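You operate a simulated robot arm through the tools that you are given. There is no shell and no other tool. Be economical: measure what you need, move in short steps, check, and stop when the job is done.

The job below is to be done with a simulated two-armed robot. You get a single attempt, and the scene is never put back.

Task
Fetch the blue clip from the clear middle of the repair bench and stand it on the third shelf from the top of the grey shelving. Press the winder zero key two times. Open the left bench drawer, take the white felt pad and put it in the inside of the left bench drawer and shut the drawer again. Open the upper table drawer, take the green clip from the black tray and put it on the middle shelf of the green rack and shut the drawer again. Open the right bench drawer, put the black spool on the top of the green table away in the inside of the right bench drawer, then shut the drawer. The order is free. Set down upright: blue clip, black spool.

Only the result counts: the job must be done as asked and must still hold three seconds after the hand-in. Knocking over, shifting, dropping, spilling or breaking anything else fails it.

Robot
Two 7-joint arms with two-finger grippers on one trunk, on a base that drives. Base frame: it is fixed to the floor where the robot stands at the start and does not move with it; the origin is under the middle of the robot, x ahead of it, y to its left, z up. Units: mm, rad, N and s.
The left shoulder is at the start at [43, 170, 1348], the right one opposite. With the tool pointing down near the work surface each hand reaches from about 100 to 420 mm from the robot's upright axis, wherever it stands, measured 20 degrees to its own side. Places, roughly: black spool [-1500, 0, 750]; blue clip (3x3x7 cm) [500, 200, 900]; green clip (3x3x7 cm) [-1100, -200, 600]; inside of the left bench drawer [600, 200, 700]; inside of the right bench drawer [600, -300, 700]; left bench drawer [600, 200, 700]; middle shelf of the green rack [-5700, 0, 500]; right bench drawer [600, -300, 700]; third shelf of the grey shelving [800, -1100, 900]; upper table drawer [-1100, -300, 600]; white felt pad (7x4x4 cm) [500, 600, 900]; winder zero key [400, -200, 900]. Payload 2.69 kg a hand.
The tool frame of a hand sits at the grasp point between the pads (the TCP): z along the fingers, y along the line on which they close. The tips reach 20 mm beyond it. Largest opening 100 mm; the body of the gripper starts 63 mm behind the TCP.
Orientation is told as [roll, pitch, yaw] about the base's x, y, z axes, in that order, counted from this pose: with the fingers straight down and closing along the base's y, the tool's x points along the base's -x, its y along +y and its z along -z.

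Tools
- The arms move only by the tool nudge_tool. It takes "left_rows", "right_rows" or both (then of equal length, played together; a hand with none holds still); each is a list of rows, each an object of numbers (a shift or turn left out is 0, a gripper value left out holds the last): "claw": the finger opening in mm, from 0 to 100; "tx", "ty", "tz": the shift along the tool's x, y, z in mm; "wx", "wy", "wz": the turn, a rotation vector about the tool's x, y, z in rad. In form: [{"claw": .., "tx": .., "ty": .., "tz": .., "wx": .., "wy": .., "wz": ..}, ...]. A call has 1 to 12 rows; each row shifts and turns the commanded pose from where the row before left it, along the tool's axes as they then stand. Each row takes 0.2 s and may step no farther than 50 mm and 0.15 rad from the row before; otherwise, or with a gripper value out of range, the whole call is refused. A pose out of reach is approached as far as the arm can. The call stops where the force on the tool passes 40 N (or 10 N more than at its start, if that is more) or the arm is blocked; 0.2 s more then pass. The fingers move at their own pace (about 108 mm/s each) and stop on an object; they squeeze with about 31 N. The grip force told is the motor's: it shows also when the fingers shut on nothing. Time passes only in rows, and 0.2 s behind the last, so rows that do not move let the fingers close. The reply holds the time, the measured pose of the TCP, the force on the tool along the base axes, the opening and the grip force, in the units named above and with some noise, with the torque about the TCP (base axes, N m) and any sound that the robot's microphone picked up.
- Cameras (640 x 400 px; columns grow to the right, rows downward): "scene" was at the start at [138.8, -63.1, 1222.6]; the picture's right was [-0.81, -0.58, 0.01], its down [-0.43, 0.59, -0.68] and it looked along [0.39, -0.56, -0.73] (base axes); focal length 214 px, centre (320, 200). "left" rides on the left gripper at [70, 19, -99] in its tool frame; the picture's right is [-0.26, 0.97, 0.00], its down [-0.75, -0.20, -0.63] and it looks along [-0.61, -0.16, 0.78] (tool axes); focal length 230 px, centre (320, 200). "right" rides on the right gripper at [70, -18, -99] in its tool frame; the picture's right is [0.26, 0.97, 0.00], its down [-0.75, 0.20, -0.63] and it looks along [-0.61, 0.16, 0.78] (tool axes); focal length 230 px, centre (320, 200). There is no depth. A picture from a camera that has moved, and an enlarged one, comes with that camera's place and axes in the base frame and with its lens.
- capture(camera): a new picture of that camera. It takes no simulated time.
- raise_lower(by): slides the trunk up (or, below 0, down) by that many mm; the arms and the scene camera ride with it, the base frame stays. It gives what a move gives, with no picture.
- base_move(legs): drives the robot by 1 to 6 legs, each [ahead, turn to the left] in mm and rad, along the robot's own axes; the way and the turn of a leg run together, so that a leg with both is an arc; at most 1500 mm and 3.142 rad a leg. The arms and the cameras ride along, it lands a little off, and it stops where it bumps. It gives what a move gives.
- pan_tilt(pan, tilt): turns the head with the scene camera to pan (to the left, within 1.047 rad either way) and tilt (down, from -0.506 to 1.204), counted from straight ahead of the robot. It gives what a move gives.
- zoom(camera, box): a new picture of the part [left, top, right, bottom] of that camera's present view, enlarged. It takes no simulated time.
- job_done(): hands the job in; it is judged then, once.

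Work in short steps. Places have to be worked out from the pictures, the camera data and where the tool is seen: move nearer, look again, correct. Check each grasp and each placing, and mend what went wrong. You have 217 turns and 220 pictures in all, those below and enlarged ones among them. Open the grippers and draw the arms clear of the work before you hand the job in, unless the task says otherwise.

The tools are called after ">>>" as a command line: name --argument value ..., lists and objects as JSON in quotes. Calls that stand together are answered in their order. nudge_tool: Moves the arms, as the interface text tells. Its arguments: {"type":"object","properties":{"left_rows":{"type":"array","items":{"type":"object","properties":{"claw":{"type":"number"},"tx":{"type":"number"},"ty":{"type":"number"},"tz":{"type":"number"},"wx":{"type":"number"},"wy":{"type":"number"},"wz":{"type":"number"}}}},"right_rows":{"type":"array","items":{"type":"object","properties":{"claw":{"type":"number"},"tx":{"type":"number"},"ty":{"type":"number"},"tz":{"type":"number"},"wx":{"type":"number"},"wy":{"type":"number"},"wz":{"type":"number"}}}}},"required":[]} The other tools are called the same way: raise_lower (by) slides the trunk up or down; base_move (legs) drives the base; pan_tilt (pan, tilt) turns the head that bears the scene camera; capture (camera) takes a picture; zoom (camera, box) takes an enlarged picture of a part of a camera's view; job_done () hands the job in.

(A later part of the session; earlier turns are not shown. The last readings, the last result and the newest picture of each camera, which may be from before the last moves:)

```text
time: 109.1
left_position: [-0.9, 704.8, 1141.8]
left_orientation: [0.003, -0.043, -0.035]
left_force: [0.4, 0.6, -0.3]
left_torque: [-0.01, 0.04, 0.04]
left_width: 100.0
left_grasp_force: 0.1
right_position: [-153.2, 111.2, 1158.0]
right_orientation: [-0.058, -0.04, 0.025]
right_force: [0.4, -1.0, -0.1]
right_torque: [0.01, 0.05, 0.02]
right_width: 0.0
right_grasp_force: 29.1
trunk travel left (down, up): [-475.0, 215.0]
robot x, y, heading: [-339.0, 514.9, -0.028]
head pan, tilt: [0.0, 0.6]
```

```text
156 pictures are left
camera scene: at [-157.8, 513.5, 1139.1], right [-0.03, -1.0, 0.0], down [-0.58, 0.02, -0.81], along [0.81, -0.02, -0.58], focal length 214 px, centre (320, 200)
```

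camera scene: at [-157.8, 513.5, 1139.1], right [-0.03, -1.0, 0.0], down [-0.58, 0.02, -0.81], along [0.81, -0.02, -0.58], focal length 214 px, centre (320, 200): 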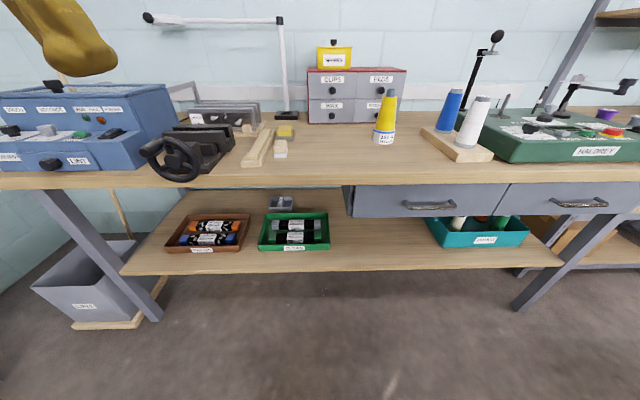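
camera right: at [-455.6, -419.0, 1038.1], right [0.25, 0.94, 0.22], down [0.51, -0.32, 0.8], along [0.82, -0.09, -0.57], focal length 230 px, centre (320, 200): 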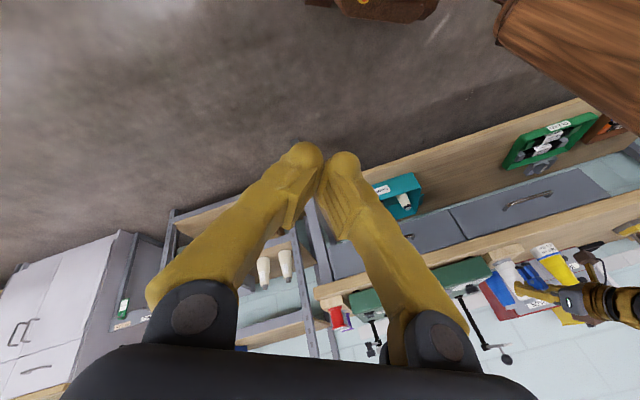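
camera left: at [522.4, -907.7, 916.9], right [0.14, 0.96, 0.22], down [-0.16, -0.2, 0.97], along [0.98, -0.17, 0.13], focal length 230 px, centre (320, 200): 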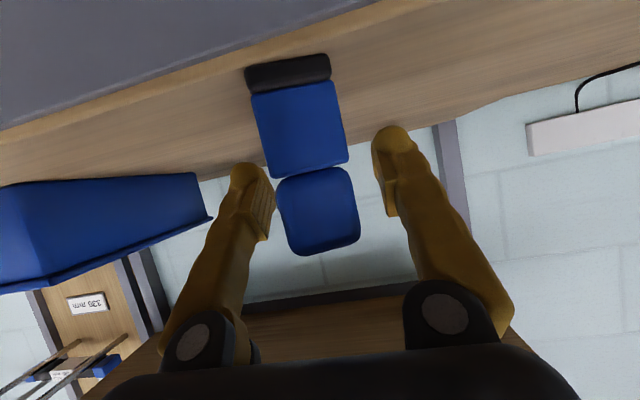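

I straighten and drive 420 mm ahead so the pad is in reach, then look down at it with the left camera.

>>> base_move --legs '[[0, 0.028], [430, 0]]'

>>> nudge_tool --left_rows '[{"ty": -30}, {"ty": -30}, {}]'

>>> capture --camera "left"

>>> capture --camera "scene"

```text
time: 112.1
left_position: [419.7, 714.3, 1141.7]
left_orientation: [0.004, -0.042, -0.004]
left_force: [0.3, -0.1, -0.2]
left_torque: [0.01, 0.0, -0.02]
left_width: 99.9
left_grasp_force: 0.0
right_position: [283.8, 116.7, 1158.9]
right_orientation: [-0.058, -0.04, 0.052]
right_force: [0.0, 0.4, -0.2]
right_torque: [-0.03, 0.01, -0.01]
right_width: 0.1
right_grasp_force: 29.4
trunk travel left (down, up): [-475.0, 215.0]
robot x, y, heading: [88.6, 518.8, -0.003]
head pan, tilt: [0.0, 0.6]
```

```text
time: 112.9
left_position: [397.2, 654.0, 1147.1]
left_orientation: [0.003, -0.064, -0.006]
left_force: [-0.8, -1.1, 0.5]
left_torque: [-0.01, -0.07, -0.03]
left_width: 100.1
left_grasp_force: 0.0
right_position: [271.8, 115.6, 1164.9]
right_orientation: [-0.021, -0.082, 0.027]
right_force: [0.0, -0.3, -0.3]
right_torque: [0.02, -0.06, 0.0]
right_width: 0.0
right_grasp_force: 29.7
trunk travel left (down, up): [-475.0, 215.0]
robot x, y, heading: [88.9, 511.4, -0.002]
head pan, tilt: [0.0, 0.6]
```

```text
155 pictures are left
camera left: at [320.9, 672.3, 1243.0], right [0.26, 0.96, 0.02], down [0.71, -0.21, 0.68], along [0.66, -0.16, -0.74], focal length 230 px, centre (320, 200)
```

left: 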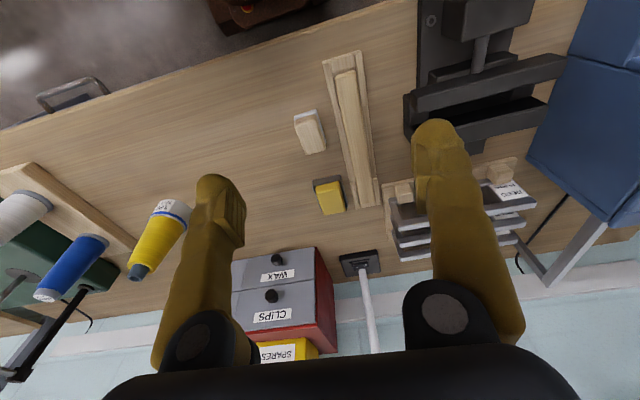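

```text
154 pictures are left
camera scene: at [264.8, 518.2, 1139.8], right [0.0, -1.0, 0.0], down [-0.58, 0.0, -0.82], along [0.82, 0.0, -0.58], focal length 214 px, centre (320, 200)
```

scene: 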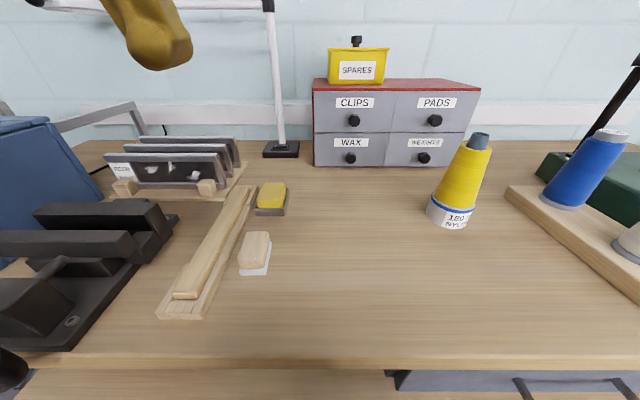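

Pad is at about (488,619), long axis along x, with the wooden strip close on its left. I'll grip it lengthwise: move over it and yaw the gripper 90°.

>>> nudge_tool --left_rows '[{"tx": -45, "ty": -17, "wy": 0.06}, {"tx": -45, "ty": -17}, {"wz": -0.143}, {"wz": -0.143}, {"wz": -0.143}, {"wz": -0.143}, {"wz": -0.143}, {"wz": -0.143}, {"wz": -0.143}, {"wz": -0.143}, {"wz": -0.143}, {"wz": -0.143}]'

>>> nudge_tool --left_rows '[{"wz": -0.14}, {"tz": 40}, {"tz": 40}, {}]'

>>> capture --camera "left"

```text
time: 115.5
left_position: [490.1, 619.5, 1150.2]
left_orientation: [0.001, -0.004, 1.427]
left_force: [-0.4, 0.2, 0.3]
left_torque: [0.0, -0.02, 0.0]
left_width: 100.3
left_grasp_force: 0.1
right_position: [272.8, 114.6, 1164.9]
right_orientation: [-0.02, -0.08, 0.027]
right_force: [0.6, 0.1, 0.6]
right_torque: [0.04, 0.0, -0.01]
right_width: 0.0
right_grasp_force: 29.7
trunk travel left (down, up): [-475.0, 215.0]
robot x, y, heading: [90.9, 517.7, -0.003]
head pan, tilt: [0.0, 0.6]
```

```text
time: 116.5
left_position: [493.3, 621.2, 1075.2]
left_orientation: [-0.006, 0.007, 1.568]
left_force: [-0.6, 0.3, -0.9]
left_torque: [0.0, 0.0, -0.02]
left_width: 100.1
left_grasp_force: 0.1
right_position: [273.1, 115.4, 1164.8]
right_orientation: [-0.02, -0.079, 0.025]
right_force: [1.2, -0.1, 0.3]
right_torque: [-0.02, -0.03, -0.02]
right_width: 0.0
right_grasp_force: 29.4
trunk travel left (down, up): [-475.0, 215.0]
robot x, y, heading: [91.3, 512.7, -0.002]
head pan, tilt: [0.0, 0.6]
```

```text
153 pictures are left
camera left: at [474.0, 550.7, 1174.4], right [-0.97, 0.26, -0.01], down [0.2, 0.75, 0.63], along [0.17, 0.6, -0.78], focal length 230 px, centre (320, 200)
```

left: 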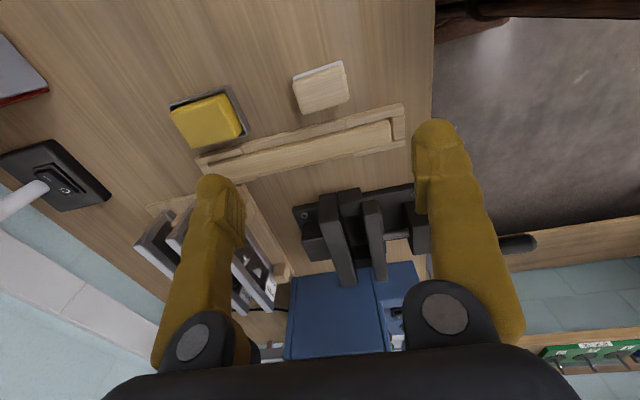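

Pad centre ≈ (492,612). I shift 9 mm and descend to z≈925, then look.

>>> nudge_tool --left_rows '[{"tx": 9, "tz": 35}, {"tz": 40}, {"tz": 40}, {"tz": 35}, {}]'

>>> capture --camera "left"

>>> zoom --camera "scene" --box '[180, 160, 340, 290]'

```text
time: 117.7
left_position: [499.9, 616.5, 928.8]
left_orientation: [-0.003, 0.046, 1.624]
left_force: [0.8, -0.5, 0.0]
left_torque: [-0.05, 0.0, -0.01]
left_width: 100.1
left_grasp_force: 0.2
right_position: [274.2, 116.3, 1165.4]
right_orientation: [-0.021, -0.079, 0.025]
right_force: [0.2, -0.3, 0.2]
right_torque: [0.0, -0.01, 0.01]
right_width: 0.0
right_grasp_force: 29.1
trunk travel left (down, up): [-475.0, 215.0]
robot x, y, heading: [89.4, 516.3, -0.009]
head pan, tilt: [0.0, 0.6]
```

```text
152 pictures are left
camera left: at [484.3, 549.6, 1031.6], right [-0.98, 0.2, -0.01], down [0.16, 0.79, 0.59], along [0.13, 0.58, -0.8], focal length 230 px, centre (320, 200)
```

left: 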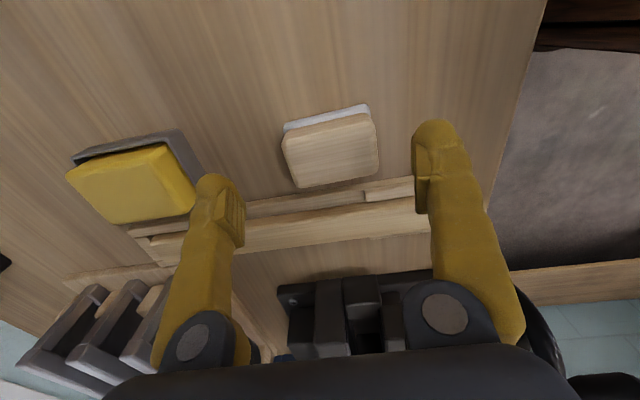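

```text
3.08 times, centred on (260, 225) of scene
camera zoom: at [267.1, 518.0, 1139.4], right [0.0, -1.0, 0.0], down [-0.58, 0.0, -0.82], along [0.82, 0.0, -0.58], focal length 660 px, centre (505, 123)
```

zoom: 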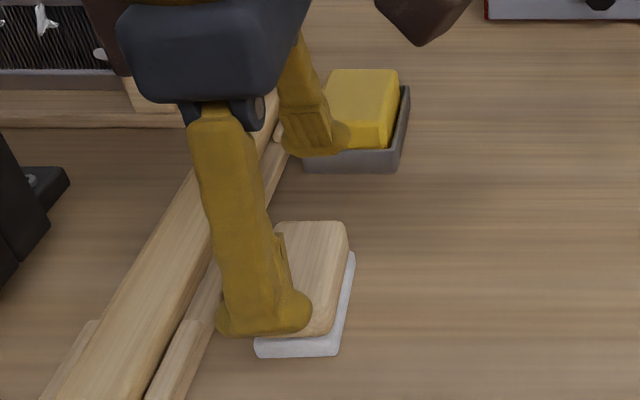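

Fingers straddle the pad lengthwise and clear the yellow pad. I shift (-8,-5), descend to z≈892 and close.

>>> nudge_tool --left_rows '[{"ty": 8, "tx": 5}, {"tz": 20}, {"tz": 16}, {"claw": 70}, {"claw": 40}, {"claw": 20}, {}, {}]'

>>> capture --camera "left"

```text
time: 119.5
left_position: [488.6, 611.8, 889.0]
left_orientation: [-0.001, 0.025, 1.615]
left_force: [9.4, -6.8, 26.0]
left_torque: [-0.09, -0.17, -0.01]
left_width: 60.8
left_grasp_force: 31.1
right_position: [273.7, 115.1, 1164.4]
right_orientation: [-0.02, -0.081, 0.026]
right_force: [-0.2, 0.0, 0.3]
right_torque: [0.03, 0.02, 0.01]
right_width: 0.2
right_grasp_force: 29.2
trunk travel left (down, up): [-475.0, 215.0]
robot x, y, heading: [88.3, 517.4, -0.003]
head pan, tilt: [0.0, 0.6]
```

```text
150 pictures are left
camera left: at [473.1, 542.6, 990.8], right [-0.98, 0.22, -0.01], down [0.17, 0.77, 0.61], along [0.14, 0.6, -0.79], focal length 230 px, centre (320, 200)
```

left: 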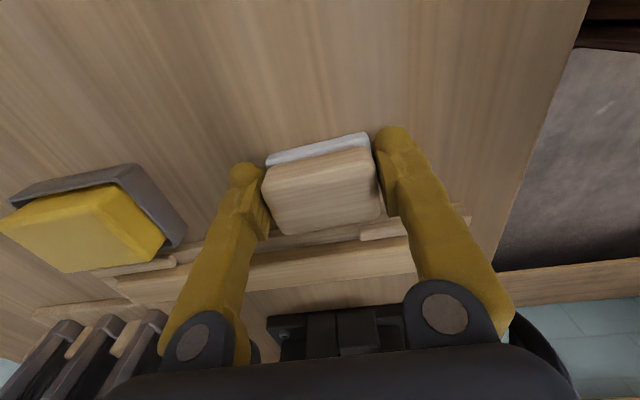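

Gripped at 61 mm. The force shows tips pressing lightly on something, so I lift straight up and check.

>>> nudge_tool --left_rows '[{"tz": -20}, {"tz": -40}, {"tz": -40}, {"tz": -40}, {}]'

>>> capture --camera "left"

>>> capture --camera "scene"

```text
time: 120.3
left_position: [392.1, 614.2, 902.0]
left_orientation: [0.244, 0.022, 1.629]
left_force: [-0.7, 0.5, -1.3]
left_torque: [-0.02, -0.07, -0.01]
left_width: 60.5
left_grasp_force: 30.7
right_position: [261.4, 116.2, 1171.9]
right_orientation: [0.029, -0.129, -0.003]
right_force: [-0.8, -0.6, -0.6]
right_torque: [-0.01, -0.08, 0.02]
right_width: 0.0
right_grasp_force: 29.4
trunk travel left (down, up): [-475.0, 215.0]
robot x, y, heading: [86.8, 517.1, -0.001]
head pan, tilt: [0.0, 0.6]
stopped in row 3 (left hand): the arm was blocked; the commanded pose is now the measured one
```

```text
149 pictures are left
camera left: at [401.6, 547.0, 1004.4], right [-0.95, 0.21, 0.23], down [0.3, 0.78, 0.55], along [-0.06, 0.59, -0.81], focal length 230 px, centre (320, 200)
```

left: 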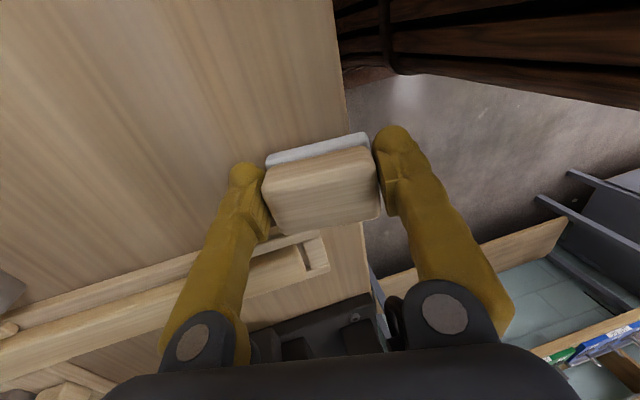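

```text
148 pictures are left
camera scene: at [264.9, 518.2, 1139.7], right [0.0, -1.0, 0.0], down [-0.58, 0.0, -0.82], along [0.82, 0.0, -0.58], focal length 214 px, centre (320, 200)
```

scene: 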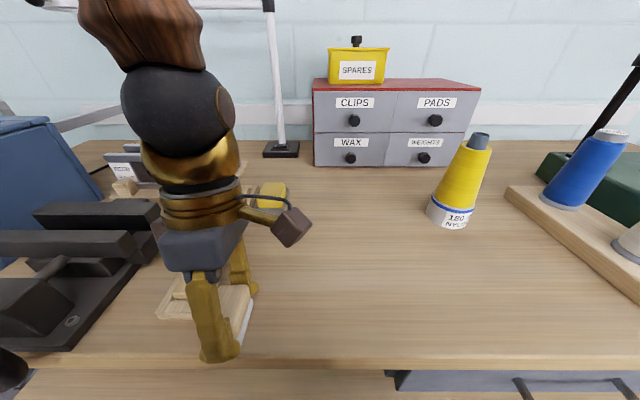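

The lift swung the hand back unexpectedly (arm configuration limit), but the pad is still held 10+ mm above the bench and the strip looks in place. I back the base straight away from the bench.

>>> base_move --legs '[[-200, 0]]'

>>> nudge_tool --left_rows '[{"tz": -15}, {"tz": -15}, {"tz": -15}, {}]'

>>> capture --camera "scene"

>>> capture --camera "left"

```text
time: 121.9
left_position: [201.1, 614.0, 901.2]
left_orientation: [0.248, 0.023, 1.628]
left_force: [0.4, -0.4, -1.2]
left_torque: [-0.02, 0.03, -0.04]
left_width: 61.1
left_grasp_force: 31.2
right_position: [69.1, 116.5, 1169.2]
right_orientation: [0.021, -0.116, 0.0]
right_force: [0.7, 0.2, -0.3]
right_torque: [-0.01, 0.01, 0.0]
right_width: 0.2
right_grasp_force: 29.6
trunk travel left (down, up): [-475.0, 215.0]
robot x, y, heading: [-108.7, 516.5, -0.005]
head pan, tilt: [0.0, 0.6]
```

```text
time: 122.9
left_position: [195.9, 618.0, 951.3]
left_orientation: [0.236, 0.042, 1.652]
left_force: [0.9, -0.3, -1.3]
left_torque: [-0.03, 0.02, 0.01]
left_width: 61.2
left_grasp_force: 30.9
right_position: [56.9, 117.8, 1177.7]
right_orientation: [0.066, -0.164, -0.024]
right_force: [-0.7, -0.7, 0.0]
right_torque: [0.01, 0.01, 0.0]
right_width: 0.1
right_grasp_force: 29.2
trunk travel left (down, up): [-475.0, 215.0]
robot x, y, heading: [-107.7, 515.8, -0.001]
head pan, tilt: [0.0, 0.6]
```

```text
147 pictures are left
camera scene: at [68.5, 518.2, 1139.1], right [0.0, -1.0, 0.0], down [-0.58, 0.0, -0.81], along [0.81, 0.0, -0.58], focal length 214 px, centre (320, 200)
```

scene: 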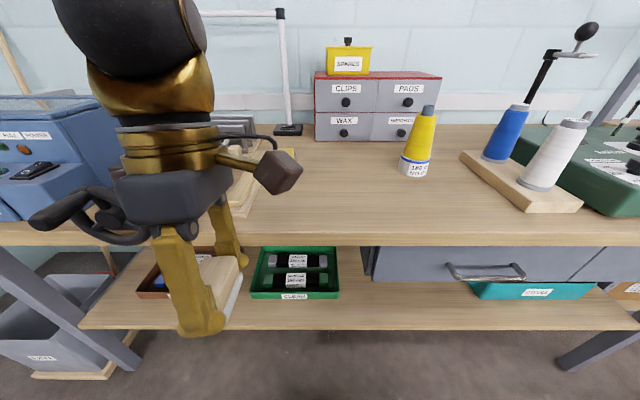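

```text
146 pictures are left
camera left: at [207.1, 552.6, 1055.0], right [-0.96, 0.19, 0.21], down [0.28, 0.8, 0.53], along [-0.07, 0.57, -0.82], focal length 230 px, centre (320, 200)
```

left: 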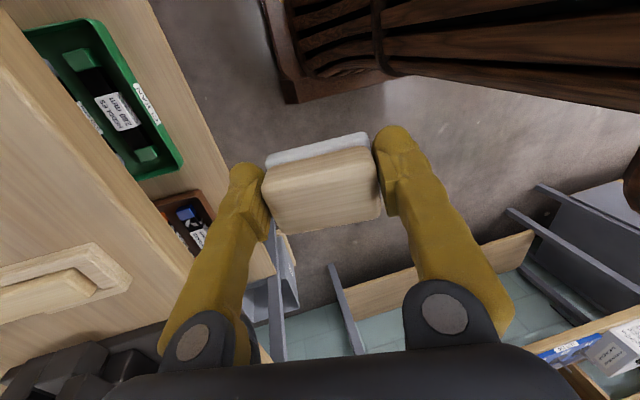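

Pad held well. I straighten and raise the left hand, then shift the robot to y≈350 so the right hand faces the left drawer's handle.

>>> nudge_tool --left_rows '[{"wx": 0.12, "wy": -0.02}, {"wx": 0.11, "wy": -0.02}, {"tz": -40}, {"tz": -40}, {"tz": -40}, {}]'

>>> base_move --legs '[[-120, 0], [0, -1.571], [166, 0], [0, 1.571]]'

>>> capture --camera "left"

```text
time: 124.3
left_position: [192.6, 614.6, 1071.4]
left_orientation: [-0.001, -0.018, 1.62]
left_force: [0.3, -0.2, -0.2]
left_torque: [0.01, 0.03, -0.05]
left_width: 61.0
left_grasp_force: 31.5
right_position: [56.6, 116.2, 1177.0]
right_orientation: [0.067, -0.163, -0.025]
right_force: [0.8, -0.1, -1.2]
right_torque: [-0.01, 0.05, 0.01]
right_width: 0.0
right_grasp_force: 29.5
trunk travel left (down, up): [-475.0, 215.0]
robot x, y, heading: [-112.6, 514.9, -0.005]
head pan, tilt: [0.0, 0.6]
```

```text
time: 126.6
left_position: [66.0, 558.9, 1075.9]
left_orientation: [-0.018, -0.014, 1.431]
left_force: [0.1, -0.3, -0.1]
left_torque: [-0.01, -0.01, -0.02]
left_width: 60.8
left_grasp_force: 30.8
right_position: [-170.1, 91.0, 1179.9]
right_orientation: [0.033, -0.137, -0.188]
right_force: [0.6, -0.6, 0.1]
right_torque: [-0.02, -0.04, 0.04]
right_width: 0.0
right_grasp_force: 29.4
trunk travel left (down, up): [-475.0, 215.0]
robot x, y, heading: [-228.9, 516.1, -0.186]
head pan, tilt: [0.0, 0.6]
stopped in leg 2: the robot was blocked; the commanded pose is now the measured one
```

```text
145 pictures are left
camera left: at [36.1, 490.2, 1174.6], right [-0.92, 0.39, -0.01], down [0.29, 0.71, 0.64], along [0.26, 0.59, -0.76], focal length 230 px, centre (320, 200)
```

left: 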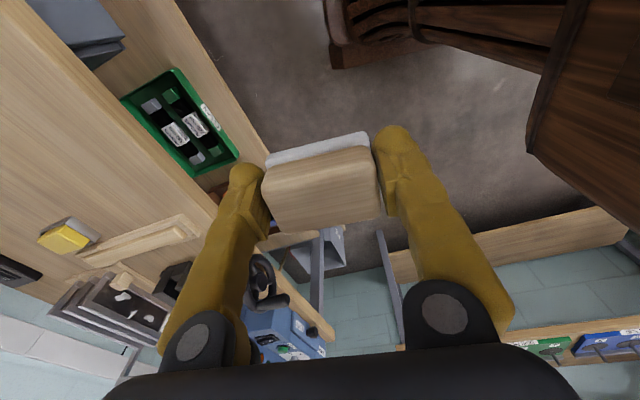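

Blocked again mid-turn. I look around to the right to find the obstacle.

>>> pan_tilt --pan -1.047 --tilt 0.3

>>> capture --camera "scene"

>>> capture --camera "right"

>>> pan_tilt --pan 1.047 --tilt 0.3

>>> capture --camera "scene"

```text
time: 127.9
left_position: [64.0, 559.6, 1077.1]
left_orientation: [-0.022, -0.016, 1.43]
left_force: [0.5, -0.9, 0.3]
left_torque: [-0.07, -0.02, 0.04]
left_width: 60.7
left_grasp_force: 30.8
right_position: [-167.8, 90.9, 1182.5]
right_orientation: [0.059, -0.161, -0.202]
right_force: [0.0, 0.1, 0.2]
right_torque: [0.0, -0.02, -0.01]
right_width: 0.1
right_grasp_force: 29.5
trunk travel left (down, up): [-475.0, 215.0]
robot x, y, heading: [-233.0, 517.1, -0.189]
head pan, tilt: [-1.047, 0.3]
```

```text
144 pictures are left
camera scene: at [-116.6, 415.6, 1168.1], right [-0.94, -0.33, 0.01], down [-0.11, 0.28, -0.95], along [0.31, -0.9, -0.3], focal length 214 px, centre (320, 200)
```

scene: 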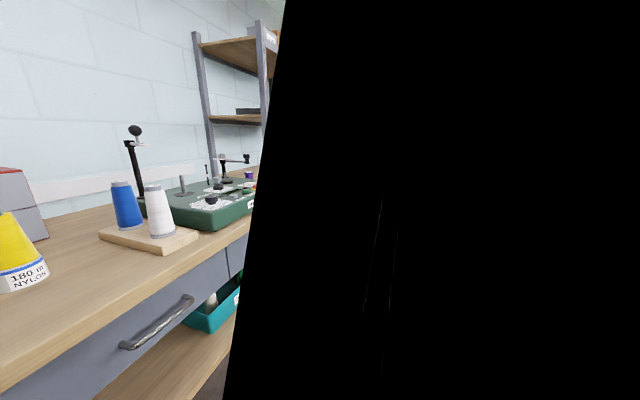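

```text
143 pictures are left
camera right: at [-254.8, 82.6, 1267.9], right [-0.06, 1.0, 0.01], down [0.66, 0.03, 0.75], along [0.75, 0.06, -0.66], focal length 230 px, centre (320, 200)
```

right: 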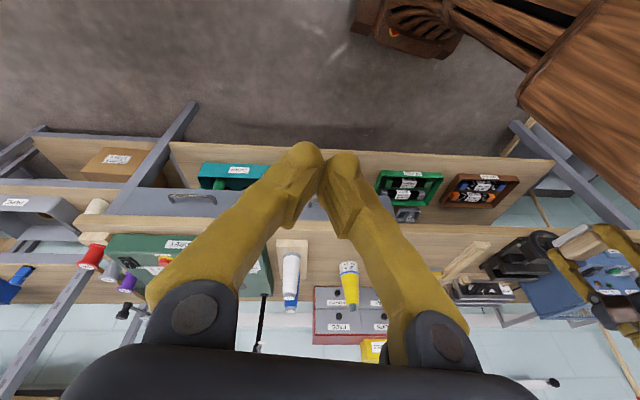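

```text
time: 129.9
left_position: [68.0, 559.6, 1075.2]
left_orientation: [-0.02, -0.016, 1.429]
left_force: [-0.7, 1.0, -0.4]
left_torque: [-0.03, 0.02, 0.01]
left_width: 60.6
left_grasp_force: 31.2
right_position: [-162.1, 89.5, 1181.4]
right_orientation: [0.061, -0.158, -0.203]
right_force: [-0.4, 0.1, -0.1]
right_torque: [-0.01, 0.01, -0.03]
right_width: 0.1
right_grasp_force: 29.1
trunk travel left (down, up): [-475.0, 215.0]
robot x, y, heading: [-234.2, 519.0, -0.19]
head pan, tilt: [1.047, 0.3]
```

```text
142 pictures are left
camera scene: at [-81.3, 573.6, 1167.6], right [0.76, -0.65, -0.01], down [-0.21, -0.22, -0.95], along [0.62, 0.72, -0.3], focal length 214 px, centre (320, 200)
```

scene: 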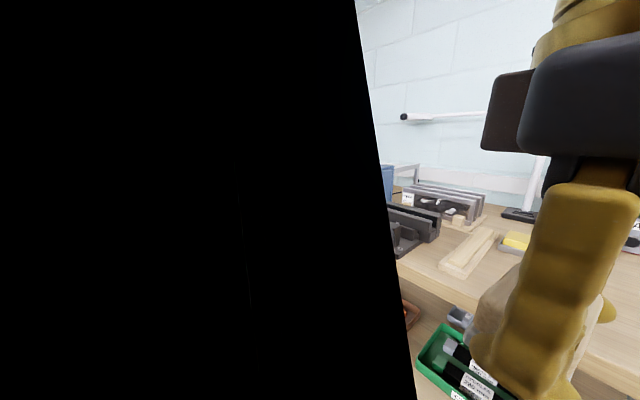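

Likely my folded-back elbows are what bumps or strains. I move the right hand to a more natural extended pose and try the turn again.

>>> nudge_tool --right_rows '[{"tx": -36, "ty": 16, "tz": 29}, {"tx": -36, "ty": 16, "tz": 29}, {"tx": -36, "ty": 16, "tz": 29}, {"tx": -36, "ty": 16, "tz": 29}, {"tx": -36, "ty": 16, "tz": 29}, {"wx": 0.03, "wy": 0.08}, {"wx": 0.03, "wy": 0.08}, {}]'

>>> base_move --legs '[[0, -1.38]]'

```text
time: 131.7
left_position: [67.3, 559.9, 1075.5]
left_orientation: [-0.019, -0.016, 1.427]
left_force: [-1.1, 0.8, -0.8]
left_torque: [0.03, -0.01, 0.02]
left_width: 61.0
left_grasp_force: 31.4
right_position: [48.0, 125.5, 1069.5]
right_orientation: [-0.026, 0.021, -0.187]
right_force: [0.2, 0.5, -0.3]
right_torque: [-0.03, -0.01, 0.02]
right_width: 0.2
right_grasp_force: 29.1
right hand out of reach, approached as far as the arm can: row 1
trunk travel left (down, up): [-475.0, 215.0]
robot x, y, heading: [-232.5, 519.8, -0.184]
head pan, tilt: [1.047, 0.3]
```

```text
time: 135.6
left_position: [-142.4, 228.0, 1076.3]
left_orientation: [-0.019, -0.016, 0.019]
left_force: [-0.2, -0.1, -0.5]
left_torque: [-0.01, -0.04, 0.01]
left_width: 60.6
left_grasp_force: 31.2
right_position: [-573.3, 177.8, 1070.8]
right_orientation: [-0.026, 0.021, -1.594]
right_force: [0.7, -0.2, 0.2]
right_torque: [-0.02, -0.02, 0.0]
right_width: 0.1
right_grasp_force: 29.4
trunk travel left (down, up): [-475.0, 215.0]
robot x, y, heading: [-225.7, 517.6, -1.601]
head pan, tilt: [1.047, 0.3]
```

It turned fine; the cramped arm pose was the cause. I drive 170 mm and turn back to face the bench.

>>> base_move --legs '[[170, 0], [0, 1.6]]'

>>> pan_tilt --pan -0.2 --tilt 0.6

>>> capture --camera "scene"

```text
time: 141.1
left_position: [34.1, 446.6, 1076.1]
left_orientation: [-0.019, -0.017, 1.643]
left_force: [-0.1, 0.1, -0.1]
left_torque: [0.0, -0.02, 0.0]
left_width: 60.8
left_grasp_force: 30.8
right_position: [110.1, 18.1, 1075.0]
right_orientation: [-0.027, 0.004, 0.028]
right_force: [-0.4, 0.0, -0.6]
right_torque: [-0.04, 0.01, -0.03]
right_width: 0.0
right_grasp_force: 29.1
trunk travel left (down, up): [-475.0, 215.0]
robot x, y, heading: [-229.3, 338.7, 0.029]
head pan, tilt: [1.047, 0.3]
```

```text
time: 142.6
left_position: [8.7, 446.5, 1068.3]
left_orientation: [0.018, -0.022, 1.64]
left_force: [0.0, -0.3, -0.5]
left_torque: [0.0, -0.02, -0.02]
left_width: 60.6
left_grasp_force: 30.6
right_position: [93.3, 19.2, 1079.8]
right_orientation: [-0.028, -0.014, 0.028]
right_force: [0.1, -0.9, 0.5]
right_torque: [0.02, 0.0, 0.02]
right_width: 0.3
right_grasp_force: 29.9
trunk travel left (down, up): [-475.0, 215.0]
robot x, y, heading: [-227.7, 340.5, 0.027]
head pan, tilt: [-0.201, 0.6]
```

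```text
141 pictures are left
camera scene: at [-53.0, 328.3, 1139.4], right [-0.17, -0.98, 0.0], down [-0.57, 0.1, -0.82], along [0.8, -0.14, -0.58], focal length 214 px, centre (320, 200)
```

scene: 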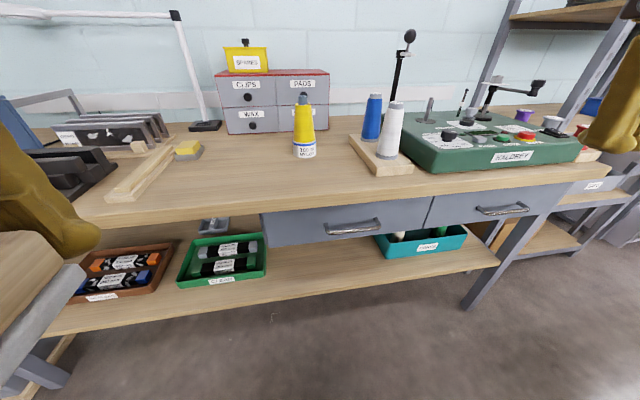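

I tilt the right hand to point forward while extending it and moving it in line with the left drawer's handle (still above bench height).

>>> nudge_tool --right_rows '[{"tx": -18, "ty": 14, "wy": -0.15, "claw": 60}, {"tx": -17.8, "tz": 2.7, "ty": 14, "wy": -0.15}, {"tx": -17.2, "tz": 5.3, "ty": 14, "wy": -0.15}, {"tx": -16.2, "tz": 7.8, "ty": 14, "wy": -0.15}, {"tx": -14.9, "tz": 10.2, "ty": 14, "wy": -0.15}, {"tx": -13.2, "tz": 12.3, "ty": 14, "wy": -0.15}, {"tx": -11.2, "tz": 14.1, "ty": 14, "wy": -0.15}, {"tx": -9, "tz": 15.6, "ty": 14, "wy": -0.15}, {"tx": -6.5, "tz": 16.8, "ty": 14, "wy": -0.15}, {"tx": -3.9, "tz": 17.6, "ty": 14, "wy": -0.15}, {}]'

>>> nudge_tool --right_rows '[{"wz": 0.15}, {"wz": 0.15}, {"wz": 0.15}, {"wz": 0.15}, {"wz": 0.15}, {"wz": 0.15}, {"wz": 0.15}, {"wz": 0.15}, {"wz": 0.15}, {"wz": 0.15}, {"wz": 0.07}, {}]'

>>> capture --camera "right"

```text
time: 145.0
left_position: [9.2, 448.0, 1069.3]
left_orientation: [0.021, -0.022, 1.641]
left_force: [0.0, 0.4, -0.1]
left_torque: [0.0, 0.0, 0.0]
left_width: 60.7
left_grasp_force: 30.4
right_position: [233.2, 84.7, 1115.1]
right_orientation: [-0.017, -1.105, 0.045]
right_force: [0.2, 0.4, 0.2]
right_torque: [0.0, 0.01, -0.03]
right_width: 60.2
right_grasp_force: 0.1
right hand out of reach, approached as far as the arm can: row 5, 7, 8, 9, 10
trunk travel left (down, up): [-475.0, 215.0]
robot x, y, heading: [-232.2, 341.2, 0.029]
head pan, tilt: [-0.201, 0.6]
```

```text
time: 147.6
left_position: [8.9, 447.6, 1068.6]
left_orientation: [0.019, -0.021, 1.64]
left_force: [-0.8, 0.5, -0.4]
left_torque: [0.0, 0.02, 0.01]
left_width: 61.1
left_grasp_force: 31.1
right_position: [232.4, 83.5, 1113.9]
right_orientation: [1.101, -0.005, -1.543]
right_force: [0.6, 0.7, -0.2]
right_torque: [0.0, -0.03, 0.04]
right_width: 60.1
right_grasp_force: 0.0
trunk travel left (down, up): [-475.0, 215.0]
robot x, y, heading: [-230.4, 341.3, 0.026]
head pan, tilt: [-0.201, 0.6]
```

```text
140 pictures are left
camera right: at [133.9, 149.3, 1141.8], right [0.43, 0.28, 0.86], down [-0.45, -0.76, 0.47], along [0.78, -0.59, -0.2], focal length 230 px, centre (320, 200)
```

right: 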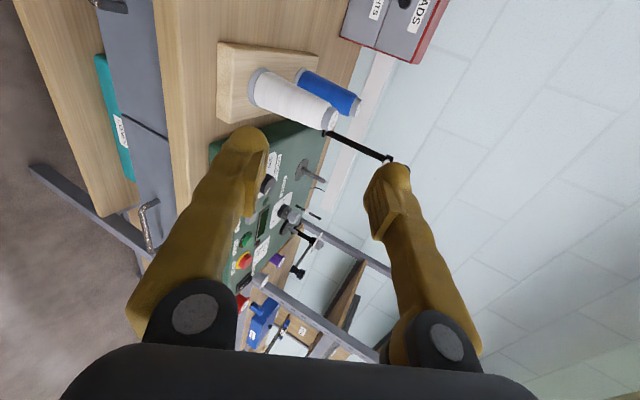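

Now the right gripper points forward with vertical jaws. I lower the trunk 280 mm here, all in free air in front of the bench.

>>> raise_lower --by -280

>>> nudge_tool --right_rows '[{"wx": 0.1}, {"wx": 0.1}, {"wx": 0.1}, {}]'

>>> capture --camera "right"

>>> capture --camera "scene"

```text
time: 150.4
left_position: [10.9, 446.3, 791.0]
left_orientation: [0.012, -0.021, 1.639]
left_force: [-0.5, 0.1, -1.1]
left_torque: [0.0, -0.01, 0.02]
left_width: 60.6
left_grasp_force: 31.0
right_position: [229.4, 86.9, 834.4]
right_orientation: [1.103, -0.005, -1.529]
right_force: [0.2, -0.7, 0.1]
right_torque: [0.0, 0.0, 0.01]
right_width: 59.8
right_grasp_force: 0.0
trunk travel left (down, up): [-195.0, 495.0]
robot x, y, heading: [-232.0, 341.8, 0.03]
head pan, tilt: [-0.201, 0.6]
```

```text
time: 151.4
left_position: [8.6, 446.6, 790.0]
left_orientation: [0.01, -0.021, 1.641]
left_force: [0.6, 0.1, -0.7]
left_torque: [-0.02, -0.01, 0.02]
left_width: 60.8
left_grasp_force: 31.4
right_position: [228.8, 87.9, 833.6]
right_orientation: [0.803, -0.006, -1.525]
right_force: [0.1, -0.3, 0.3]
right_torque: [0.01, 0.02, 0.01]
right_width: 60.2
right_grasp_force: 0.0
trunk travel left (down, up): [-195.0, 495.0]
robot x, y, heading: [-229.0, 338.6, 0.024]
head pan, tilt: [-0.201, 0.6]
```

```text
139 pictures are left
camera right: at [140.5, 153.2, 889.7], right [0.66, 0.29, 0.69], down [-0.28, -0.76, 0.59], along [0.7, -0.58, -0.42], focal length 230 px, centre (320, 200)
```

right: 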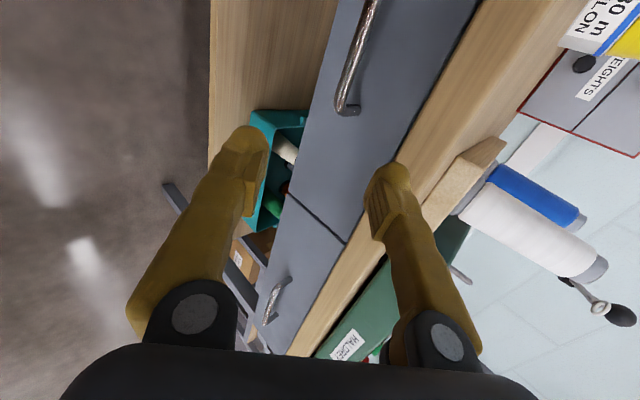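

```text
138 pictures are left
camera scene: at [-57.9, 328.3, 859.4], right [-0.17, -0.98, 0.0], down [-0.57, 0.1, -0.82], along [0.8, -0.14, -0.58], focal length 214 px, centre (320, 200)
```

scene: 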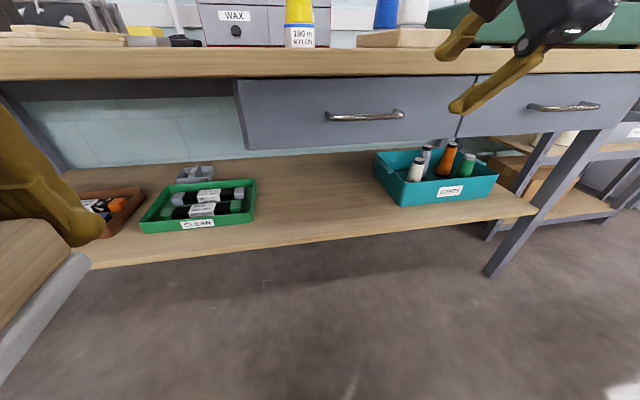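

The turn sign was reversed; the handle bar is at x≈339, y 99–246, z≈757. I rotate the other way to make the fingers horizontal.

>>> nudge_tool --right_rows '[{"wx": -0.15}, {"wx": -0.15}, {"wx": -0.15}, {"wx": -0.15}, {"wx": -0.1}, {}]'

```text
time: 152.8
left_position: [10.1, 447.1, 790.0]
left_orientation: [0.01, -0.022, 1.639]
left_force: [0.1, 1.5, -0.2]
left_torque: [0.0, 0.01, -0.01]
left_width: 60.7
left_grasp_force: 30.5
right_position: [247.0, 68.0, 991.8]
right_orientation: [1.487, -0.003, -1.532]
right_force: [0.6, 0.0, -0.4]
right_torque: [-0.01, 0.01, -0.01]
right_width: 60.0
right_grasp_force: 0.1
right hand out of reach, approached as far as the arm can: row 3, 4, 5
trunk travel left (down, up): [-195.0, 495.0]
robot x, y, heading: [-232.7, 337.5, 0.027]
head pan, tilt: [-0.201, 0.6]
```

Orientation is right but the hand got pushed up. I back the base 120 mm and then bring the hand down and forward.

>>> base_move --legs '[[-130, -0.027]]'

>>> nudge_tool --right_rows '[{"tz": 30, "ty": -38}, {"tz": 30, "ty": -38}, {"tz": 30, "ty": -38}, {"ty": -40, "tx": 28}, {"ty": -40, "tx": 28}, {"ty": -38, "tx": 28}, {}]'

>>> capture --camera "right"

>>> capture --camera "scene"

```text
time: 153.7
left_position: [-5.9, 443.0, 794.9]
left_orientation: [-0.019, -0.017, 1.636]
left_force: [1.5, -1.0, -1.3]
left_torque: [-0.01, 0.16, 0.01]
left_width: 60.6
left_grasp_force: 30.9
right_position: [224.2, 66.4, 982.0]
right_orientation: [1.464, -0.002, -1.537]
right_force: [1.6, -0.1, -1.8]
right_torque: [-0.01, -0.14, 0.04]
right_width: 59.7
right_grasp_force: 0.1
trunk travel left (down, up): [-195.0, 495.0]
robot x, y, heading: [-266.3, 339.7, 0.02]
head pan, tilt: [-0.201, 0.6]
stopped in leg 1: the robot was blocked; the commanded pose is now the measured one
```

```text
time: 155.3
left_position: [-27.3, 444.7, 796.1]
left_orientation: [-0.022, -0.019, 1.635]
left_force: [0.3, 0.1, -0.2]
left_torque: [-0.01, 0.01, 0.02]
left_width: 60.6
left_grasp_force: 31.3
right_position: [236.7, 127.2, 996.1]
right_orientation: [1.47, -0.005, -1.531]
right_force: [-0.5, 0.1, 0.0]
right_torque: [0.04, 0.0, 0.02]
right_width: 60.0
right_grasp_force: 0.0
right hand out of reach, approached as far as the arm can: row 1, 2, 3, 4, 5, 6
trunk travel left (down, up): [-195.0, 495.0]
robot x, y, heading: [-262.9, 340.8, 0.021]
head pan, tilt: [-0.201, 0.6]
```

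```text
137 pictures are left
camera right: at [134.4, 191.5, 987.9], right [0.09, 0.27, 0.96], down [-0.58, -0.77, 0.27], along [0.81, -0.58, 0.09], focal length 230 px, centre (320, 200)
```

right: 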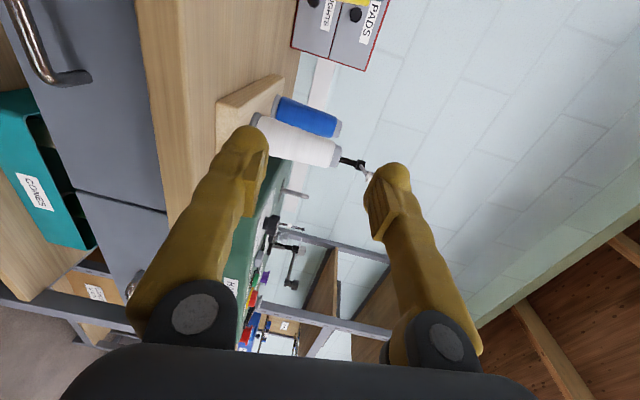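

```text
136 pictures are left
camera scene: at [-95.5, 326.7, 859.4], right [-0.18, -0.98, 0.0], down [-0.57, 0.1, -0.82], along [0.8, -0.15, -0.58], focal length 214 px, centre (320, 200)
```

scene: 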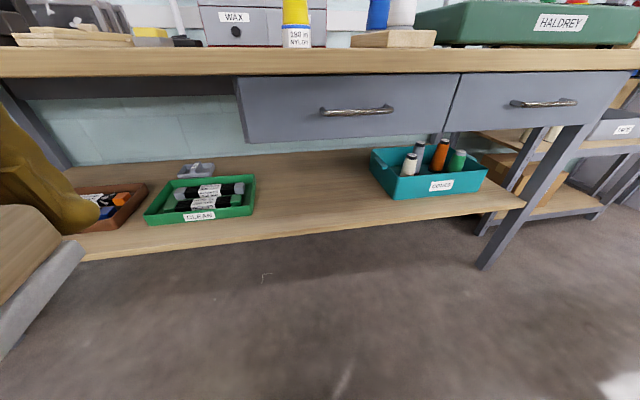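

The arm is cramped again. I relax the tilt back to ~1.1 rad, then back the base, and lower after.

>>> nudge_tool --right_rows '[{"tz": 30, "wx": 0.1}, {"tz": 30, "wx": 0.1}, {"tz": 30, "wx": 0.1}, {"tz": 20, "wx": 0.1}, {}]'

>>> base_move --legs '[[-100, 0]]'

```text
time: 156.5
left_position: [-26.9, 444.1, 796.2]
left_orientation: [-0.022, -0.017, 1.635]
left_force: [1.1, -0.4, -0.8]
left_torque: [0.05, -0.02, 0.02]
left_width: 60.8
left_grasp_force: 31.0
right_position: [344.2, 130.0, 970.4]
right_orientation: [1.088, -0.003, -1.537]
right_force: [0.5, 0.2, 0.2]
right_torque: [-0.01, 0.0, 0.03]
right_width: 60.0
right_grasp_force: 0.2
trunk travel left (down, up): [-195.0, 495.0]
robot x, y, heading: [-269.1, 339.4, 0.022]
head pan, tilt: [-0.201, 0.6]
```

```text
time: 157.7
left_position: [-128.0, 441.5, 796.1]
left_orientation: [-0.025, -0.017, 1.634]
left_force: [0.6, 0.3, -1.6]
left_torque: [0.0, -0.02, 0.0]
left_width: 61.0
left_grasp_force: 30.9
right_position: [241.8, 126.9, 971.2]
right_orientation: [1.091, -0.004, -1.537]
right_force: [-0.6, 0.4, 0.3]
right_torque: [0.01, 0.01, 0.05]
right_width: 59.9
right_grasp_force: 0.1
trunk travel left (down, up): [-195.0, 495.0]
robot x, y, heading: [-369.3, 336.5, 0.015]
head pan, tilt: [-0.201, 0.6]
```

Freed. Now I bring the right hand straight down to handle height in front of the drawer.

>>> nudge_tool --right_rows '[{"ty": -37, "tz": 19, "tx": 8}, {"ty": -37, "tz": 19, "tx": 8}, {"ty": -37, "tz": 19, "tx": 8}, {"ty": -37, "tz": 19, "tx": 9}, {"ty": -37, "tz": 19, "tx": 9}, {}]'

>>> capture --camera "right"

>>> capture --camera "scene"

```text
time: 159.1
left_position: [-146.3, 441.5, 792.4]
left_orientation: [0.005, -0.016, 1.632]
left_force: [2.3, -1.3, -1.0]
left_torque: [0.16, 0.18, 0.22]
left_width: 60.8
left_grasp_force: 30.7
right_position: [235.1, 165.2, 784.4]
right_orientation: [1.095, -0.004, -1.536]
right_force: [0.8, 0.4, 0.1]
right_torque: [-0.03, 0.06, 0.01]
right_width: 60.0
right_grasp_force: 0.1
right hand out of reach, approached as far as the arm can: row 5
trunk travel left (down, up): [-195.0, 495.0]
robot x, y, heading: [-370.2, 337.7, 0.021]
head pan, tilt: [-0.201, 0.6]
```

```text
135 pictures are left
camera right: at [136.5, 230.7, 813.6], right [0.43, 0.28, 0.86], down [-0.44, -0.76, 0.47], along [0.79, -0.58, -0.21], focal length 230 px, centre (320, 200)
```

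right: 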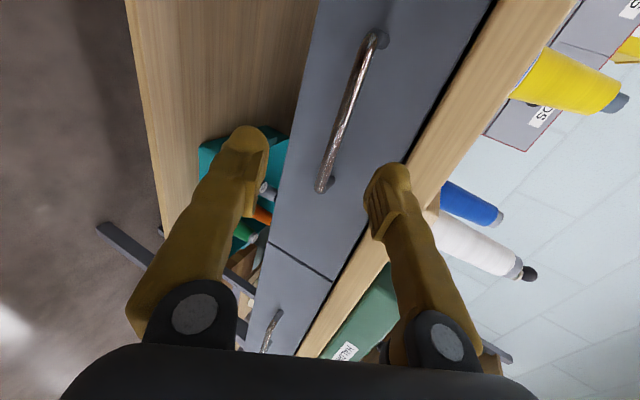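

```text
134 pictures are left
camera scene: at [-196.1, 324.6, 859.5], right [-0.18, -0.98, 0.0], down [-0.57, 0.1, -0.82], along [0.8, -0.15, -0.58], focal length 214 px, centre (320, 200)
```

scene: 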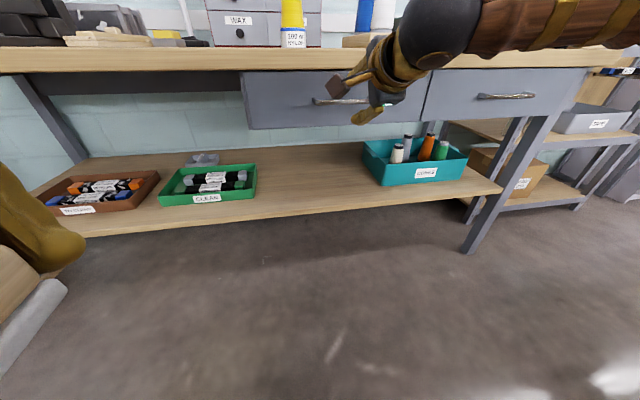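

Bar confirmed at about (338, 99–246, 758). I advance to 40 mm short of it with the jaws at 45 mm.

>>> nudge_tool --right_rows '[{"claw": 48, "tz": 31, "ty": 11, "tx": 3}, {"tz": 31, "ty": 11, "tx": 4}, {}]'

>>> capture --camera "right"

>>> zoom --camera "scene" --box '[240, 40, 480, 190]'

```text
time: 159.8
left_position: [-147.5, 441.3, 791.4]
left_orientation: [0.006, -0.017, 1.631]
left_force: [3.4, -1.2, -1.2]
left_torque: [0.09, 0.25, 0.22]
left_width: 60.5
left_grasp_force: 30.7
right_position: [299.7, 176.4, 776.3]
right_orientation: [1.108, -0.004, -1.538]
right_force: [-1.0, -1.0, -0.7]
right_torque: [0.02, -0.02, -0.05]
right_width: 47.9
right_grasp_force: 0.0
trunk travel left (down, up): [-195.0, 495.0]
robot x, y, heading: [-370.1, 338.3, 0.02]
head pan, tilt: [-0.201, 0.6]
```

```text
133 pictures are left
camera right: at [200.7, 241.0, 804.6], right [0.42, 0.28, 0.86], down [-0.45, -0.76, 0.46], along [0.79, -0.58, -0.2], focal length 230 px, centre (320, 200)
```

right: 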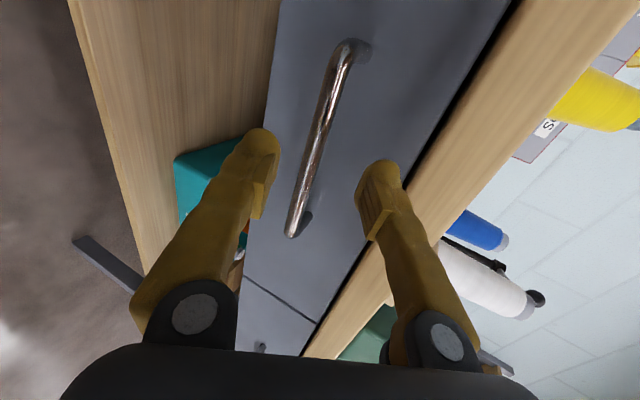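

```text
2.67 times, centred on (360, 115) of scene
camera zoom: at [-196.2, 324.6, 859.4], right [-0.18, -0.98, 0.0], down [-0.57, 0.1, -0.82], along [0.8, -0.15, -0.58], focal length 572 px, centre (213, 427)
```

zoom: 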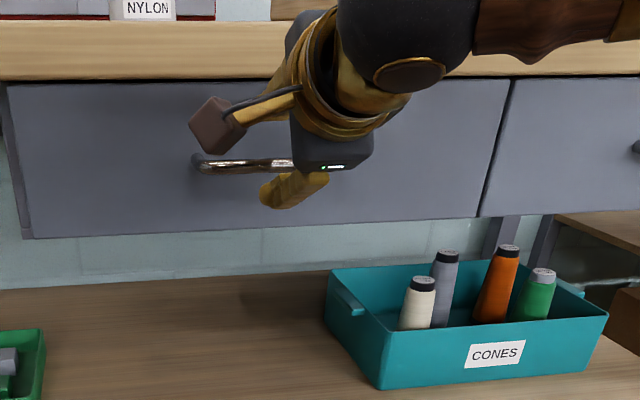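

The bar sits between the jaws. I advance 32 mm along the fingers and close.

>>> nudge_tool --right_rows '[{"tz": 12}, {"tz": 12}, {"tz": 8}, {"claw": 20}, {"claw": 0}, {}, {}]'

>>> capture --camera "right"

```text
time: 161.4
left_position: [-145.4, 440.4, 791.4]
left_orientation: [0.006, -0.019, 1.631]
left_force: [5.4, 0.4, -2.3]
left_torque: [-0.02, 0.49, 0.42]
left_width: 60.8
left_grasp_force: 30.9
right_position: [329.2, 175.6, 756.6]
right_orientation: [1.097, -0.004, -1.537]
right_force: [0.0, 1.5, -29.2]
right_torque: [0.14, 0.05, -0.59]
right_width: 6.1
right_grasp_force: 33.8
trunk travel left (down, up): [-195.0, 495.0]
robot x, y, heading: [-372.0, 335.2, 0.022]
head pan, tilt: [-0.201, 0.6]
```

```text
131 pictures are left
camera right: at [230.0, 241.3, 785.9], right [0.43, 0.28, 0.86], down [-0.44, -0.76, 0.47], along [0.79, -0.58, -0.21], focal length 230 px, centre (320, 200)
```

right: 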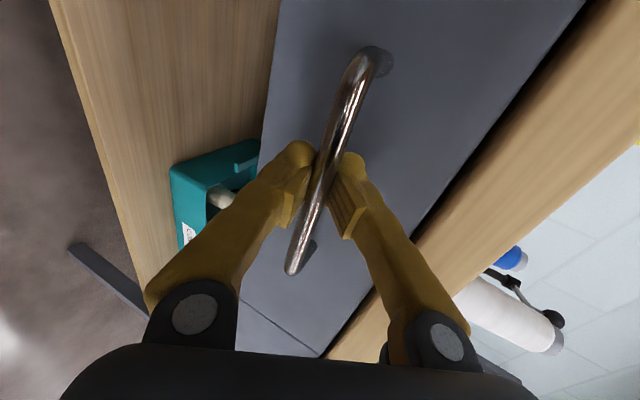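

The bar is gripped. The left hand shows a small rising force, so I check its view.

>>> capture --camera "left"

>>> nudge_tool --right_rows '[{"ty": -3, "tz": 1}, {}]'

```text
130 pictures are left
camera left: at [-158.0, 367.5, 889.5], right [-0.98, 0.2, 0.01], down [0.16, 0.75, 0.64], along [0.12, 0.63, -0.77], focal length 230 px, centre (320, 200)
```

left: 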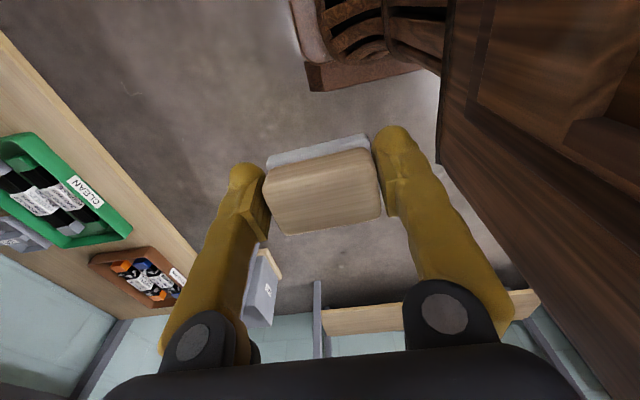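

```text
time: 162.1
left_position: [-145.3, 440.6, 790.6]
left_orientation: [0.008, -0.019, 1.63]
left_force: [6.4, 0.9, -1.0]
left_torque: [0.0, 0.57, 0.47]
left_width: 60.9
left_grasp_force: 31.0
right_position: [329.4, 176.8, 757.1]
right_orientation: [1.103, -0.003, -1.539]
right_force: [3.8, 1.8, -22.9]
right_torque: [0.05, 0.09, -0.34]
right_width: 6.1
right_grasp_force: 33.5
trunk travel left (down, up): [-195.0, 495.0]
robot x, y, heading: [-368.1, 332.8, 0.025]
head pan, tilt: [-0.201, 0.6]
```

The left gripper touches the robot's own torso; I move it 60 mm ahead. Then I pull the drawer by backing the base 200 mm.

>>> nudge_tool --left_rows '[{"ty": -30}, {"ty": -30}, {}]'

>>> base_move --legs '[[-200, 0]]'

>>> capture --camera "right"

>>> capture --camera "scene"

```text
time: 162.8
left_position: [-78.3, 447.1, 802.5]
left_orientation: [-0.037, -0.02, 1.633]
left_force: [0.4, -0.9, -0.4]
left_torque: [-0.01, -0.01, -0.02]
left_width: 60.8
left_grasp_force: 31.0
right_position: [328.2, 176.2, 757.7]
right_orientation: [1.104, -0.003, -1.538]
right_force: [3.3, 0.4, -23.4]
right_torque: [0.2, 0.06, -0.25]
right_width: 6.0
right_grasp_force: 34.0
trunk travel left (down, up): [-195.0, 495.0]
robot x, y, heading: [-371.4, 336.3, 0.023]
head pan, tilt: [-0.201, 0.6]
```

```text
time: 164.3
left_position: [-268.1, 442.5, 810.1]
left_orientation: [-0.067, -0.016, 1.63]
left_force: [-0.5, 0.1, -0.4]
left_torque: [0.01, -0.09, -0.03]
left_width: 60.8
left_grasp_force: 30.9
right_position: [130.9, 173.9, 754.7]
right_orientation: [1.093, -0.007, -1.527]
right_force: [-8.3, -0.4, -46.6]
right_torque: [0.55, 0.04, 0.28]
right_width: 6.2
right_grasp_force: 33.2
trunk travel left (down, up): [-195.0, 495.0]
robot x, y, heading: [-527.9, 331.3, 0.021]
head pan, tilt: [-0.201, 0.6]
stopped in leg 1: the robot was blocked; the commanded pose is now the measured one
```

```text
129 pictures are left
camera right: at [32.3, 237.8, 785.6], right [0.43, 0.28, 0.86], down [-0.43, -0.77, 0.47], along [0.79, -0.58, -0.21], focal length 230 px, centre (320, 200)
```

right: 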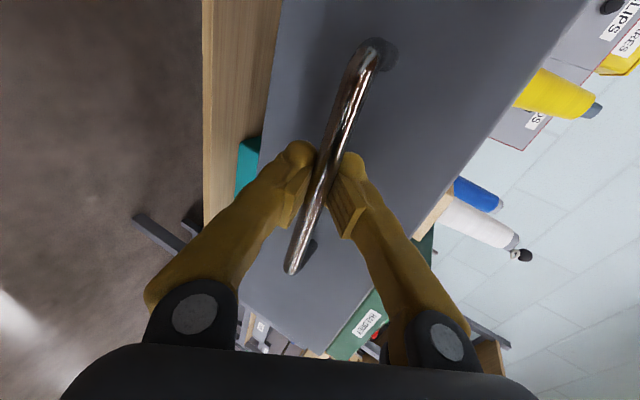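

```text
128 pictures are left
camera scene: at [-358.2, 320.0, 859.2], right [-0.18, -0.98, 0.0], down [-0.57, 0.1, -0.82], along [0.8, -0.15, -0.58], focal length 214 px, centre (320, 200)
```

scene: 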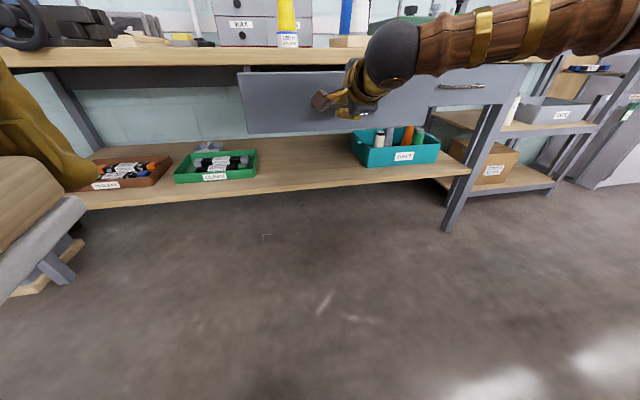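

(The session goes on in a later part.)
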